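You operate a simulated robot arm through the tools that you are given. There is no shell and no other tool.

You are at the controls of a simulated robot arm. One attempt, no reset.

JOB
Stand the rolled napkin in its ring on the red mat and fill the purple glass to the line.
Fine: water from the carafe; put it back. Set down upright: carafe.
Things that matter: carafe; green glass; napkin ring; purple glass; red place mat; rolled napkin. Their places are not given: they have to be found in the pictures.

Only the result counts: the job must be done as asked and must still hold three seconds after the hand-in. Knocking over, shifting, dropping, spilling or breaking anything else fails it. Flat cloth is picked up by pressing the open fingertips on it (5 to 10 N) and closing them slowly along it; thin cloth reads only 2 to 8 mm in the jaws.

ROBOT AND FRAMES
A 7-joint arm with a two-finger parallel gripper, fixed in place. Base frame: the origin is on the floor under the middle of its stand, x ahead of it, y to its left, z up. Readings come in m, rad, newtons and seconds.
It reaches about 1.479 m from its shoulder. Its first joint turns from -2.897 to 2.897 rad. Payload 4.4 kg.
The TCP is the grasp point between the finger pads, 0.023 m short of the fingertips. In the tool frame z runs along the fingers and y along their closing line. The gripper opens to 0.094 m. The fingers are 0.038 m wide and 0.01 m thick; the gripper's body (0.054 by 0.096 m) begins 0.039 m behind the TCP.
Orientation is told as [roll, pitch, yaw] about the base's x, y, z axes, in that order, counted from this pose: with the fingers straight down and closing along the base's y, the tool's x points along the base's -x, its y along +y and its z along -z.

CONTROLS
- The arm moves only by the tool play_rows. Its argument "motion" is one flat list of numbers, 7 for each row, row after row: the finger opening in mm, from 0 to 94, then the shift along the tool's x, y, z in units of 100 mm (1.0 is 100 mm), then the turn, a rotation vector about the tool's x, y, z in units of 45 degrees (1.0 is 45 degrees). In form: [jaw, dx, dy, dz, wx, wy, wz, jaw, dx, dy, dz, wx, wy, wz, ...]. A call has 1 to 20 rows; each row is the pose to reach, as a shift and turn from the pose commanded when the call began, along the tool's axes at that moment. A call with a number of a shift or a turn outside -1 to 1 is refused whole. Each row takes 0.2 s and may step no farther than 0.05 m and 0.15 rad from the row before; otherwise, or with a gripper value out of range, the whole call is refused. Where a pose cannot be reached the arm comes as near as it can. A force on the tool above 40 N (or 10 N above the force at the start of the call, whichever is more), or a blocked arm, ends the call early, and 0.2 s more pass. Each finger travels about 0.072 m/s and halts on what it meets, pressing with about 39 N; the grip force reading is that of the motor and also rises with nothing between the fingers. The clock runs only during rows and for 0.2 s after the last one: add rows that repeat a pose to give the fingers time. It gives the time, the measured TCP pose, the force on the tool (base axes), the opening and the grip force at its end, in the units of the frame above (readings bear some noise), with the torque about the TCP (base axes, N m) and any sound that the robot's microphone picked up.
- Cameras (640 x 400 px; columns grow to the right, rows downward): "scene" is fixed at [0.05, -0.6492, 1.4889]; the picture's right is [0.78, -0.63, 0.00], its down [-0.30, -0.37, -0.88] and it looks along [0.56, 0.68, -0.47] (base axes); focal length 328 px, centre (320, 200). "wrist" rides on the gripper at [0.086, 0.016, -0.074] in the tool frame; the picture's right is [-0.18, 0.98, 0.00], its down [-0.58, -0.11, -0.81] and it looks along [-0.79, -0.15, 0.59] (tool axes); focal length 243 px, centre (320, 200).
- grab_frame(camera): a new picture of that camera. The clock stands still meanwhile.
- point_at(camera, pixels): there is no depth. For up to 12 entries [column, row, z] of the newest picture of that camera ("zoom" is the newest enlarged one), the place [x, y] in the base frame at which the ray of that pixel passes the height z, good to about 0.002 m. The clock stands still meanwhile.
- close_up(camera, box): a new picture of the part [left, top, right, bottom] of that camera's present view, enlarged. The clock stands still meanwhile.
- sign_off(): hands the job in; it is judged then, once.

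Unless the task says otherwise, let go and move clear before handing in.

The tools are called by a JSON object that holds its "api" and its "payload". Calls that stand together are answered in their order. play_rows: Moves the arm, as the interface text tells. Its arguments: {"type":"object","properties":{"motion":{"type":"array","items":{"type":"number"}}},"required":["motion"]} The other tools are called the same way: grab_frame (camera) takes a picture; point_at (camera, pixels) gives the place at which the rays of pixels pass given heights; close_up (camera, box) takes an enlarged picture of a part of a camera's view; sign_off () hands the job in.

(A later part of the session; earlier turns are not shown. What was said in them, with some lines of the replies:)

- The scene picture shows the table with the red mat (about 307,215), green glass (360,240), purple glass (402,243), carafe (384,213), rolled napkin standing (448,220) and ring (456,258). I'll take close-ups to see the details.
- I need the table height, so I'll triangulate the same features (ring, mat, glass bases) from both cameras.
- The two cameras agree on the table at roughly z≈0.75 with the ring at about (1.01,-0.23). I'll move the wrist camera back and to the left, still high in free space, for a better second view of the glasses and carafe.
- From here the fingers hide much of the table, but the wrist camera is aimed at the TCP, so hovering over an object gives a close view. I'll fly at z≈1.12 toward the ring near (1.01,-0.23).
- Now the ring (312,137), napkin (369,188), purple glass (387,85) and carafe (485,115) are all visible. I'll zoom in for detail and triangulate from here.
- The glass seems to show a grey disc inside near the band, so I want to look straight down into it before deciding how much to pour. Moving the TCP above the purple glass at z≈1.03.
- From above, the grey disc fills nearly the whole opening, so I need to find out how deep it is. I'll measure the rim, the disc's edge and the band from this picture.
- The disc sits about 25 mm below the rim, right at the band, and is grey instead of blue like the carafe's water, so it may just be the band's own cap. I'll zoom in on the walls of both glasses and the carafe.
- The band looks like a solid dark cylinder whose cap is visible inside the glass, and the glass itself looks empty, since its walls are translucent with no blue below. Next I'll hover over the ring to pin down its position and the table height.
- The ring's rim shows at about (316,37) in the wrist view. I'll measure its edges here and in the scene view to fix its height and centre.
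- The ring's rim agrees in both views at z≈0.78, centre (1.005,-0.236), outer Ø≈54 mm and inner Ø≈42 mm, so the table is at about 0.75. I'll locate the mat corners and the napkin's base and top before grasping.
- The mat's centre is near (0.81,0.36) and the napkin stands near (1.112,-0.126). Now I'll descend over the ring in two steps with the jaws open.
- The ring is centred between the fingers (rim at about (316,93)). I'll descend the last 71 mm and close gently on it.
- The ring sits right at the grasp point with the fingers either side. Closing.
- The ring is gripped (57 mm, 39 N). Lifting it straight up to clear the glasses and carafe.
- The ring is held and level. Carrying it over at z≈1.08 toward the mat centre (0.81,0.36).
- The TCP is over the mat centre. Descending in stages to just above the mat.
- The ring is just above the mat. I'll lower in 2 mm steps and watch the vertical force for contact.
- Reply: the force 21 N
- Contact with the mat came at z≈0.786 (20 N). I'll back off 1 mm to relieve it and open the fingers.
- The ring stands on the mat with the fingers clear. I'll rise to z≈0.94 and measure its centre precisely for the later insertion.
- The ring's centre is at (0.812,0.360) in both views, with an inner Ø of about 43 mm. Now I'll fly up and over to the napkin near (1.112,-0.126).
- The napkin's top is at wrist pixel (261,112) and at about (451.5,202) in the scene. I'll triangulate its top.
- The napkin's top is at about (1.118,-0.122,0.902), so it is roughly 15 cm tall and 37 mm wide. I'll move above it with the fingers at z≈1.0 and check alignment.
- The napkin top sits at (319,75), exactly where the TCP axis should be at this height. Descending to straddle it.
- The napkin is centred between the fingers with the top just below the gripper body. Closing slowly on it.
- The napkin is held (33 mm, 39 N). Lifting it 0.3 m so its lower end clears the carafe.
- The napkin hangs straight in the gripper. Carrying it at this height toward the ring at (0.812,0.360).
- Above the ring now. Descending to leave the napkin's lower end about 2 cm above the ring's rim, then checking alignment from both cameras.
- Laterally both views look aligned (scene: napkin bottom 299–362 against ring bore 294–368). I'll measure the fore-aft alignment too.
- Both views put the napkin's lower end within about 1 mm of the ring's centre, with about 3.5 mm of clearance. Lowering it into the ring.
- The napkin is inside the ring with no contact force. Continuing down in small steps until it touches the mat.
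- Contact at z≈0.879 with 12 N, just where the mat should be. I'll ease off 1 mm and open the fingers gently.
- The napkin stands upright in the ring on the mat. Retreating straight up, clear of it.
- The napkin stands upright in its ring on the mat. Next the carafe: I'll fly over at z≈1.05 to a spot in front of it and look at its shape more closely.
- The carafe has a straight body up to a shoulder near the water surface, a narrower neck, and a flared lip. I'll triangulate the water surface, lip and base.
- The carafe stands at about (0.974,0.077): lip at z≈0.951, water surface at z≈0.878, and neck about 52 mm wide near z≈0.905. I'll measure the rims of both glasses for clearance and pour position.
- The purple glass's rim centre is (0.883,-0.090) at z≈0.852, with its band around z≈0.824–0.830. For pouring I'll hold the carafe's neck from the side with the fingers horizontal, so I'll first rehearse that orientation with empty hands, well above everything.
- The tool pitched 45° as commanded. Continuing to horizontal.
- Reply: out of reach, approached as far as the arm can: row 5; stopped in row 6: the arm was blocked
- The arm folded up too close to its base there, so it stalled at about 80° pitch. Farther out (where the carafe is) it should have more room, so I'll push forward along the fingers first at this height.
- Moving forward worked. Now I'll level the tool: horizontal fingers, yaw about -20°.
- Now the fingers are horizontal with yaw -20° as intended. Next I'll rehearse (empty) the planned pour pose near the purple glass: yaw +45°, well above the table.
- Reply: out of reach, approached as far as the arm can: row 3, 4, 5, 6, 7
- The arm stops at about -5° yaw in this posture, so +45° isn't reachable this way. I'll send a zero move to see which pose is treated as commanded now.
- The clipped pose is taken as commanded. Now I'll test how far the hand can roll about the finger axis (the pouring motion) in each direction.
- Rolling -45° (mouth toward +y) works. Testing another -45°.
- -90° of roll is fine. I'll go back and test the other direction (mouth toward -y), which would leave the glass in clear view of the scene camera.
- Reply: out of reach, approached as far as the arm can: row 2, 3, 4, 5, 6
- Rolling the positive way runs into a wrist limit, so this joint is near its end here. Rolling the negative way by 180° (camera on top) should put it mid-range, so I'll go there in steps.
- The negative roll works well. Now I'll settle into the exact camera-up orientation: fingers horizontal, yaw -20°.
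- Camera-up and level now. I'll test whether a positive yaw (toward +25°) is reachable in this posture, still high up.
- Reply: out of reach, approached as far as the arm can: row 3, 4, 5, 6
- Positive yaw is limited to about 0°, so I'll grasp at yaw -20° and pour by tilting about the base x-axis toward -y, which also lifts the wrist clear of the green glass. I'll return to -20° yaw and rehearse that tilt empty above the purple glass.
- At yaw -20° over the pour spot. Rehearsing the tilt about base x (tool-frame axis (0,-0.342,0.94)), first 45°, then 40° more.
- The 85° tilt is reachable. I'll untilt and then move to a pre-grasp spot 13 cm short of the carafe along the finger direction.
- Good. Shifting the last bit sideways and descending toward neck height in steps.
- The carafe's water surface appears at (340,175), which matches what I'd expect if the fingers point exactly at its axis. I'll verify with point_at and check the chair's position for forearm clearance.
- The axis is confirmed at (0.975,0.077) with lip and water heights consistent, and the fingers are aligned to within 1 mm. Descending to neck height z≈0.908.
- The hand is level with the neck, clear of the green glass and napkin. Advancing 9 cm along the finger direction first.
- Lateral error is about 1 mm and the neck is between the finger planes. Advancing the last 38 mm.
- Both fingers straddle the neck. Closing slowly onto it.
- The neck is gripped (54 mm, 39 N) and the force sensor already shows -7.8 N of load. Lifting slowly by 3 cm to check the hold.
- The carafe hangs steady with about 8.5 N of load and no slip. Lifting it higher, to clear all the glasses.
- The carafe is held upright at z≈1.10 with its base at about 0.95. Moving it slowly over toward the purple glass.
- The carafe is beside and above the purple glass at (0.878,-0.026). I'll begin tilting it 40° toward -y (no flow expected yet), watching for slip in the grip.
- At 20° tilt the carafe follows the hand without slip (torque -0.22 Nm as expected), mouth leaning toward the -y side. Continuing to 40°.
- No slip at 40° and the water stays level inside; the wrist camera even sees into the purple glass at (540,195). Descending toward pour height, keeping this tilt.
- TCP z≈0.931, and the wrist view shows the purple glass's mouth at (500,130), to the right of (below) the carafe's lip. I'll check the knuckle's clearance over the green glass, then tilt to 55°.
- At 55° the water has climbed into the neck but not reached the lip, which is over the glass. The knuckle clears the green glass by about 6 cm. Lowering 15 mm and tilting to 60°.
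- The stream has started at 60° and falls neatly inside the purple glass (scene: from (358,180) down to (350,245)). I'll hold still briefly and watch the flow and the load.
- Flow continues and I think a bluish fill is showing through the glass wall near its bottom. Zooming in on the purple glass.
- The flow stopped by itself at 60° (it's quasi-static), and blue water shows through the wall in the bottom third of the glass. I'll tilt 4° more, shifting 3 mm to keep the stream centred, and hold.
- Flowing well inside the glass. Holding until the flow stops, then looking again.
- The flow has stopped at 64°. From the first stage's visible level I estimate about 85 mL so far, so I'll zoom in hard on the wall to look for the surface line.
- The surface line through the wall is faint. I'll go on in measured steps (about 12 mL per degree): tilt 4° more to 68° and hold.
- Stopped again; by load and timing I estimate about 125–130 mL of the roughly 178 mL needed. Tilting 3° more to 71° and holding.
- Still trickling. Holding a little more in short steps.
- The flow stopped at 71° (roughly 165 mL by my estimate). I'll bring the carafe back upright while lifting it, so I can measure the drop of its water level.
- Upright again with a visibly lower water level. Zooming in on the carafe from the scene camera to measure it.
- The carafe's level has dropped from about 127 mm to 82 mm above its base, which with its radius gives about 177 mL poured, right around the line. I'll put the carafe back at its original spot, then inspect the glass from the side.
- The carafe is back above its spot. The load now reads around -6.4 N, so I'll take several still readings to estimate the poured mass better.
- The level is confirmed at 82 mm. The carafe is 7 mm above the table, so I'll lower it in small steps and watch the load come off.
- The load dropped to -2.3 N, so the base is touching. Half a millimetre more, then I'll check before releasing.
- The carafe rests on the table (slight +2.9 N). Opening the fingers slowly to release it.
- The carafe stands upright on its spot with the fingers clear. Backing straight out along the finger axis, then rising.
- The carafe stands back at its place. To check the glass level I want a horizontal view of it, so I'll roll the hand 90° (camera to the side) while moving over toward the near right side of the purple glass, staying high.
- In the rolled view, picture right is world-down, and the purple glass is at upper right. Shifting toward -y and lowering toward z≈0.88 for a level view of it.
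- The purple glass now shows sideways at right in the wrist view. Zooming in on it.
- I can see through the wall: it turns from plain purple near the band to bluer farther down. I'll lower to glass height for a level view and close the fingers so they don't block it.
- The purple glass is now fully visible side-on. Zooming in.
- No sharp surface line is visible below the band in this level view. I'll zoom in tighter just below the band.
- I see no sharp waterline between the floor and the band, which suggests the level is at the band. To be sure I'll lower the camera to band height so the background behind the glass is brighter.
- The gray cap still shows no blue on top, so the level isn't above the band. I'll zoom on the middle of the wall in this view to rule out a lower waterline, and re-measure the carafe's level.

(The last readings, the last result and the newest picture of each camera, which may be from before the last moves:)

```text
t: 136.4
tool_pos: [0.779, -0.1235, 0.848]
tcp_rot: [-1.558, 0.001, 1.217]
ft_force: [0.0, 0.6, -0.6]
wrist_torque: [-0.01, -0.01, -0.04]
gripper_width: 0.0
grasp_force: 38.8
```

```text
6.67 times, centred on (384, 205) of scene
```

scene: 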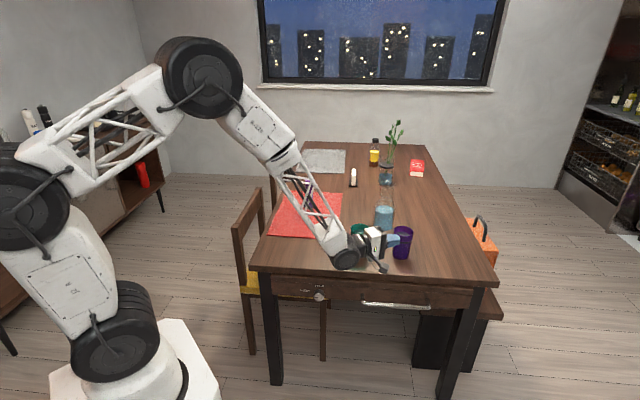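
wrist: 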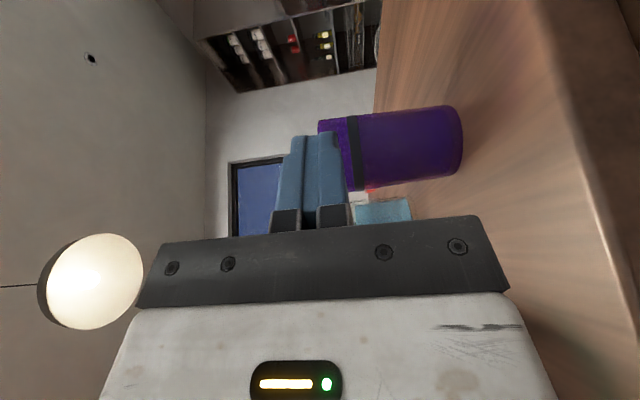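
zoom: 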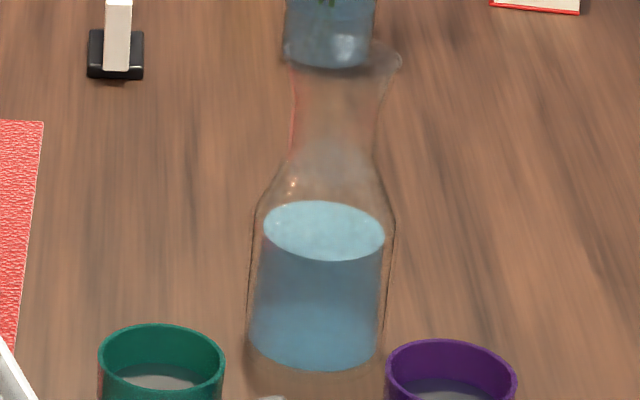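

There's no distinct waterline between floor and band, and the carafe's level (82 mm, down from 127 mm) gives about 180 mL poured against about 179 mL needed for the line. I'll back the hand off and compare the same close-up of the glass from the scene camera as before.

{"api": "play_rows", "payload": {"motion": [0, 0, -0.3, -0.1, 0, 0, 0, 0, 0, -0.7, -0.1, 0, 0, 0, 0, 0, -1, -0.1, 0, 0, 0]}}

{"api": "play_rows", "payload": {"motion": [0, -0.3, -0.3, 0, 0, 0, 0, 0, -0.6, -0.6, 0, 0, 0, 0, 0, -0.9, -0.9, 0, 0, 0, 0]}}

{"api": "close_up", "payload": {"camera": "scene", "box": [388, 236, 420, 262]}}

{"api": "close_up", "payload": {"camera": "scene", "box": [340, 216, 430, 266]}}

{"api": "grab_frame", "payload": {"camera": "scene"}}

```text
t: 137.2
tool_pos: [0.7716, -0.1198, 0.949]
tcp_rot: [-1.561, 0.003, 1.219]
ft_force: [-0.2, 0.0, -0.2]
wrist_torque: [0.02, 0.0, 0.0]
gripper_width: 0.0
grasp_force: 38.7
```

```text
t: 138.0
tool_pos: [0.8043, -0.0371, 1.0383]
tcp_rot: [-1.562, 0.001, 1.218]
ft_force: [-0.8, -0.6, 0.0]
wrist_torque: [-0.03, 0.0, -0.02]
gripper_width: 0.0
grasp_force: 39.0
```

```text
15.38 times, centred on (404, 249) of scene
```

zoom: 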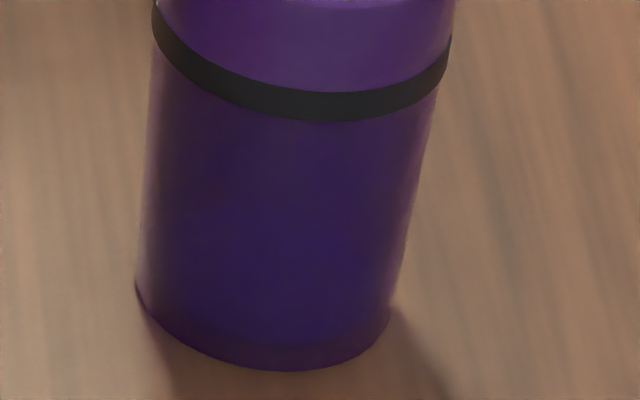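

```text
7.11 times, centred on (385, 241) of scene
```

zoom: 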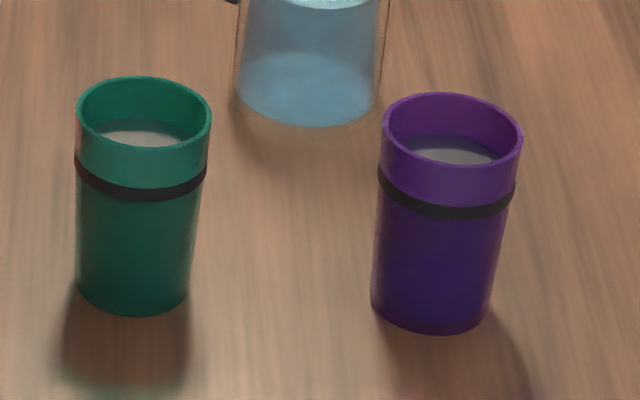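

```text
taken
```

scene: 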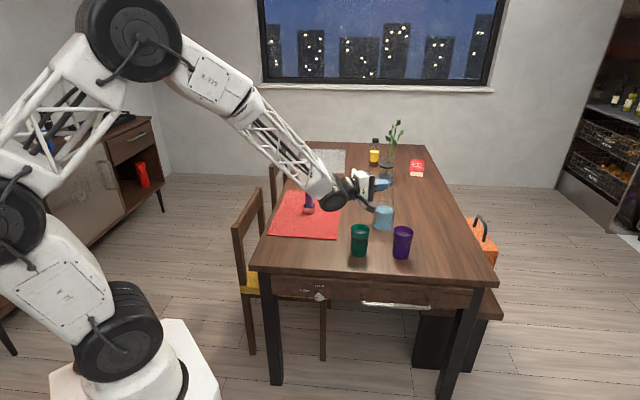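

The wall shows a smooth purple-to-blue gradient with no separate surface line. I'll compare the grey discs of the two glasses closely for any blue on top.

{"api": "close_up", "payload": {"camera": "scene", "box": [390, 222, 418, 242]}}

{"api": "close_up", "payload": {"camera": "scene", "box": [346, 222, 374, 242]}}

```text
16.00 times, centred on (404, 232) of scene
```

zoom: 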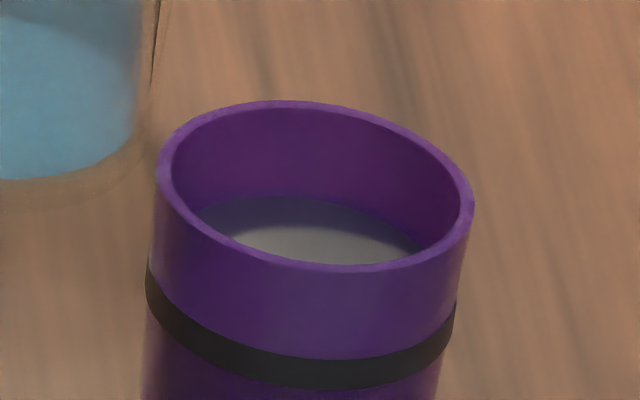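

```text
16.00 times, centred on (360, 232) of scene
```

zoom: 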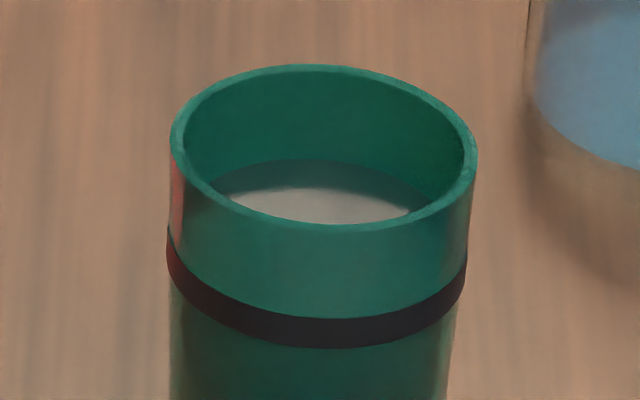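

The discs in both glasses look alike (no blue above the band), the carafe lost about 185–190 mL by level and by weight, and the line needs about 179 mL, so the level sits within the band. I'll raise the arm clear and check the whole scene, including the napkin.

{"api": "play_rows", "payload": {"motion": [20, 0, -0.35, 0, 0, 0, 0, 40, 0, -0.7, 0, 0, 0, 0, 40, 0, -1, 0, 0, 0, 0]}}

{"api": "grab_frame", "payload": {"camera": "scene"}}

{"api": "grab_frame", "payload": {"camera": "wrist"}}

```text
t: 138.8
tool_pos: [0.8046, -0.0377, 1.1375]
tcp_rot: [-1.56, 0.002, 1.218]
ft_force: [0.0, 0.1, -0.7]
wrist_torque: [-0.01, -0.01, 0.0]
gripper_width: 0.0399
grasp_force: 0.0
```

```text
taken
```

scene: 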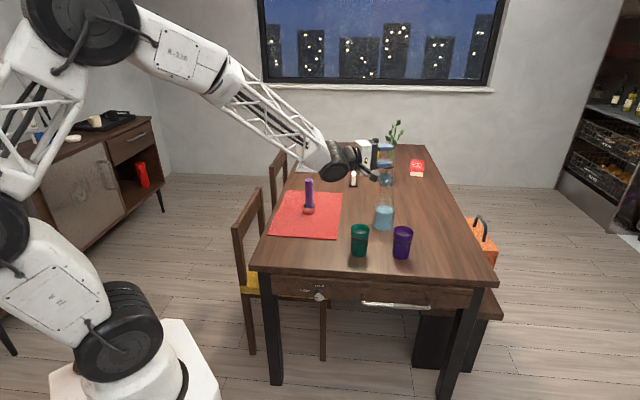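

```text
taken
```

wrist: 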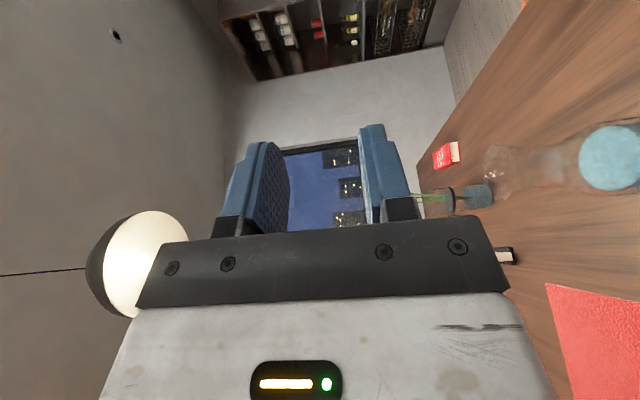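

Everything stands in place and the napkin is upright. For more certainty about the level I'll take one more close look at the glass wall from an oblique side angle, retracing my earlier safe path.

{"api": "play_rows", "payload": {"motion": [30, 0.3, 0.3, 0, 0, 0, 0, 20, 0.6, 0.6, 0, 0, 0, 0, 10, 0.9, 0.9, 0, 0, 0, 0, 0, 0.9, 0.9, 0.05, 0, 0, 0]}}

{"api": "play_rows", "payload": {"motion": [0, 0, 0.35, 0, 0, 0, 0, 0, 0, 0.7, 0, 0, 0, 0, 0, 0, 1, 0, 0, 0, 0]}}

{"api": "grab_frame", "payload": {"camera": "wrist"}}

{"api": "close_up", "payload": {"camera": "wrist", "box": [420, 60, 600, 190]}}

```text
t: 139.8
tool_pos: [0.7757, -0.1231, 1.0481]
tcp_rot: [-1.562, 0.002, 1.22]
ft_force: [0.1, 0.4, -0.9]
wrist_torque: [0.03, -0.02, 0.0]
gripper_width: 0.0
grasp_force: 39.1
```

```text
t: 140.6
tool_pos: [0.7751, -0.1237, 0.9493]
tcp_rot: [-1.561, 0.001, 1.219]
ft_force: [0.2, 0.2, 0.5]
wrist_torque: [0.0, 0.0, -0.01]
gripper_width: 0.0
grasp_force: 39.0
```

```text
taken
```

wrist: 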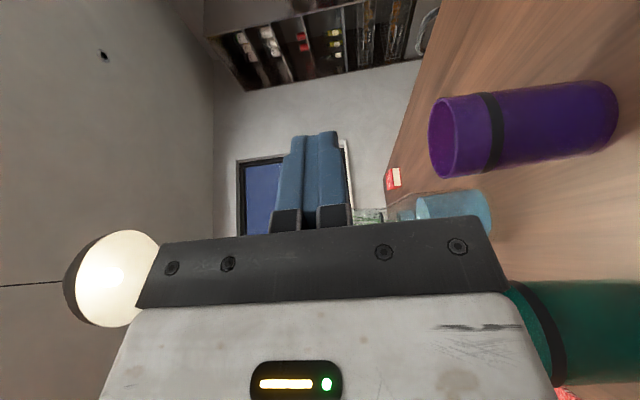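

```text
3.08 times, centred on (510, 125) of wrist
```

zoom: 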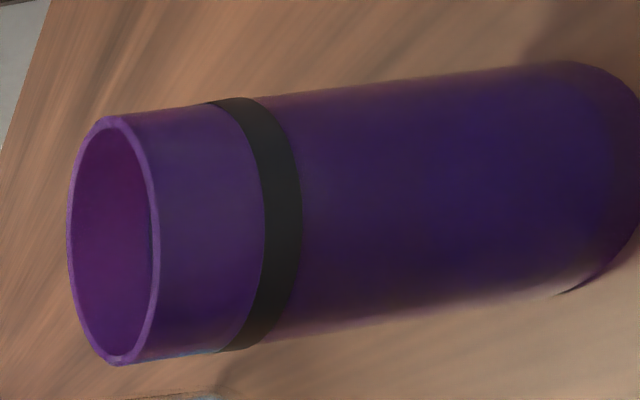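

{"api": "close_up", "payload": {"camera": "wrist", "box": [485, 85, 565, 135]}}

{"api": "close_up", "payload": {"camera": "wrist", "box": [485, 125, 565, 175]}}

{"api": "close_up", "payload": {"camera": "wrist", "box": [505, 270, 640, 400]}}

```text
8.00 times, centred on (525, 110) of wrist
```

zoom: 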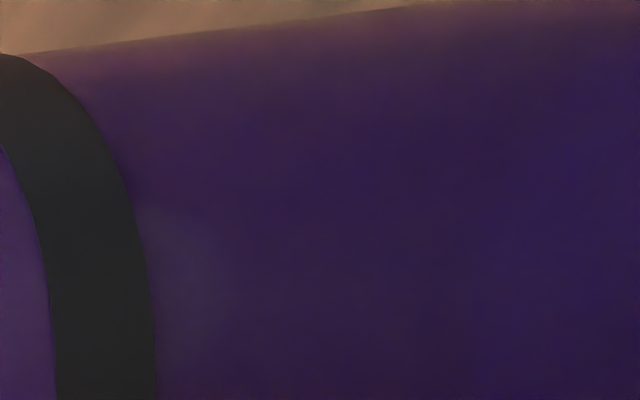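

```text
8.00 times, centred on (525, 150) of wrist
```

zoom: 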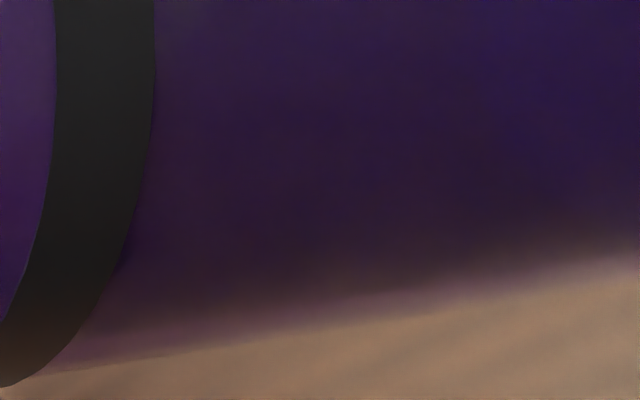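

```text
3.08 times, centred on (572, 335) of wrist
```

zoom: 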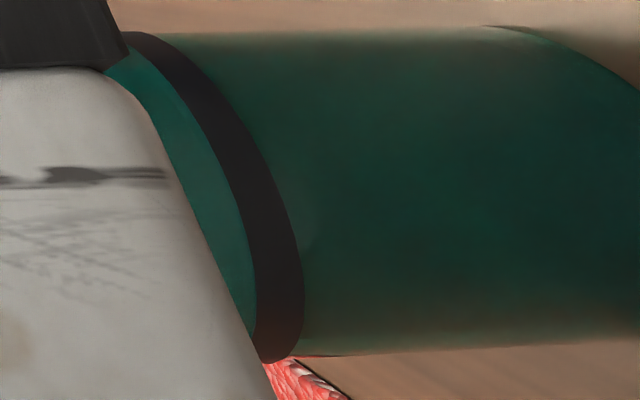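

From this angle the only hue boundary is at the glass's floor; the blue runs smoothly up to the band with no lower waterline, and none shows above it, so the level lies within the line. I'll retract upward and clear, then do a last check.

{"api": "play_rows", "payload": {"motion": [0, 0, -0.35, 0, 0, 0, 0, 0, 0, -0.7, 0, 0, 0, 0, 0, 0, -1, 0, 0, 0, 0]}}

{"api": "play_rows", "payload": {"motion": [20, 0, -0.35, 0, 0, 0, 0, 40, 0, -0.7, 0, 0, 0, 0, 60, 0, -1, 0, 0, 0, 0, 60, 0, -1, 0, 0, 0, 0]}}

{"api": "grab_frame", "payload": {"camera": "scene"}}

{"api": "close_up", "payload": {"camera": "scene", "box": [260, 170, 460, 280]}}

```text
t: 141.4
tool_pos: [0.7768, -0.1228, 1.0487]
tcp_rot: [-1.56, 0.001, 1.219]
ft_force: [-1.0, -0.2, -0.1]
wrist_torque: [0.02, -0.01, 0.01]
gripper_width: 0.0
grasp_force: 38.7
```

```text
t: 142.4
tool_pos: [0.7787, -0.1235, 1.1487]
tcp_rot: [-1.56, 0.002, 1.218]
ft_force: [0.0, 0.3, -0.3]
wrist_torque: [0.04, 0.03, 0.0]
gripper_width: 0.0599
grasp_force: 0.1
```

```text
taken
```

scene: 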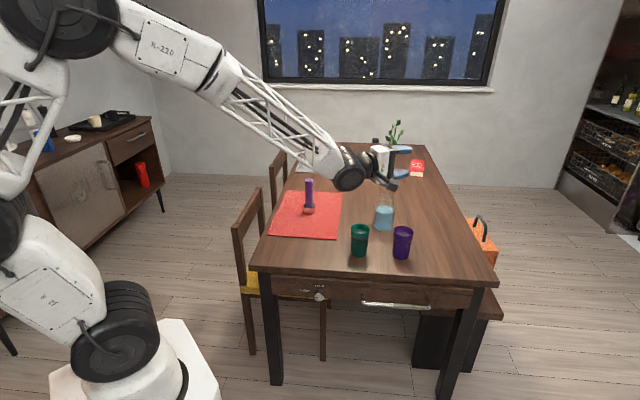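

```text
3.20 times, centred on (360, 225) of scene
```

zoom: 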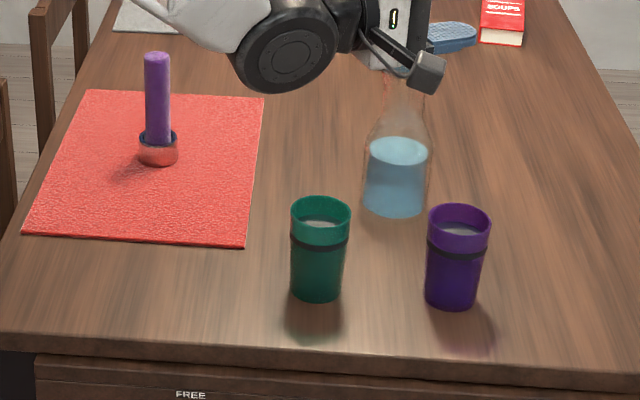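

The final picture shows the napkin upright in its ring on the red mat, the carafe back upright at its place, the purple glass filled to the band, the green glass untouched and the table dry. The hand is empty and clear, so I'm handing the job in.

{"api": "sign_off", "payload": {}}

```text
The job is handed in.
```

The napkin is standing upright in its ring on the red mat, and I poured water from the carafe into the purple glass up to the line. The carafe is back upright in its original place. In the last picture the table is dry and the green glass is where it was.

I could not see the water surface directly. The band's grey top inside the glass hides it, so the fill rests on three indirect checks:

- **Poured amount:** the carafe's level fell from about 127 mm to 82 mm above its base, roughly 185 mL. The change in weight pointed to about 200 mL. I worked out that the line needs about 179 mL.
- **From above:** no blue water shows over the band, so the level is not above it.
- **From the side:** I saw no waterline anywhere between the glass's floor and the band.

Together these put the level within the band, which is about 8 mm tall, but I can't place it more exactly than that.
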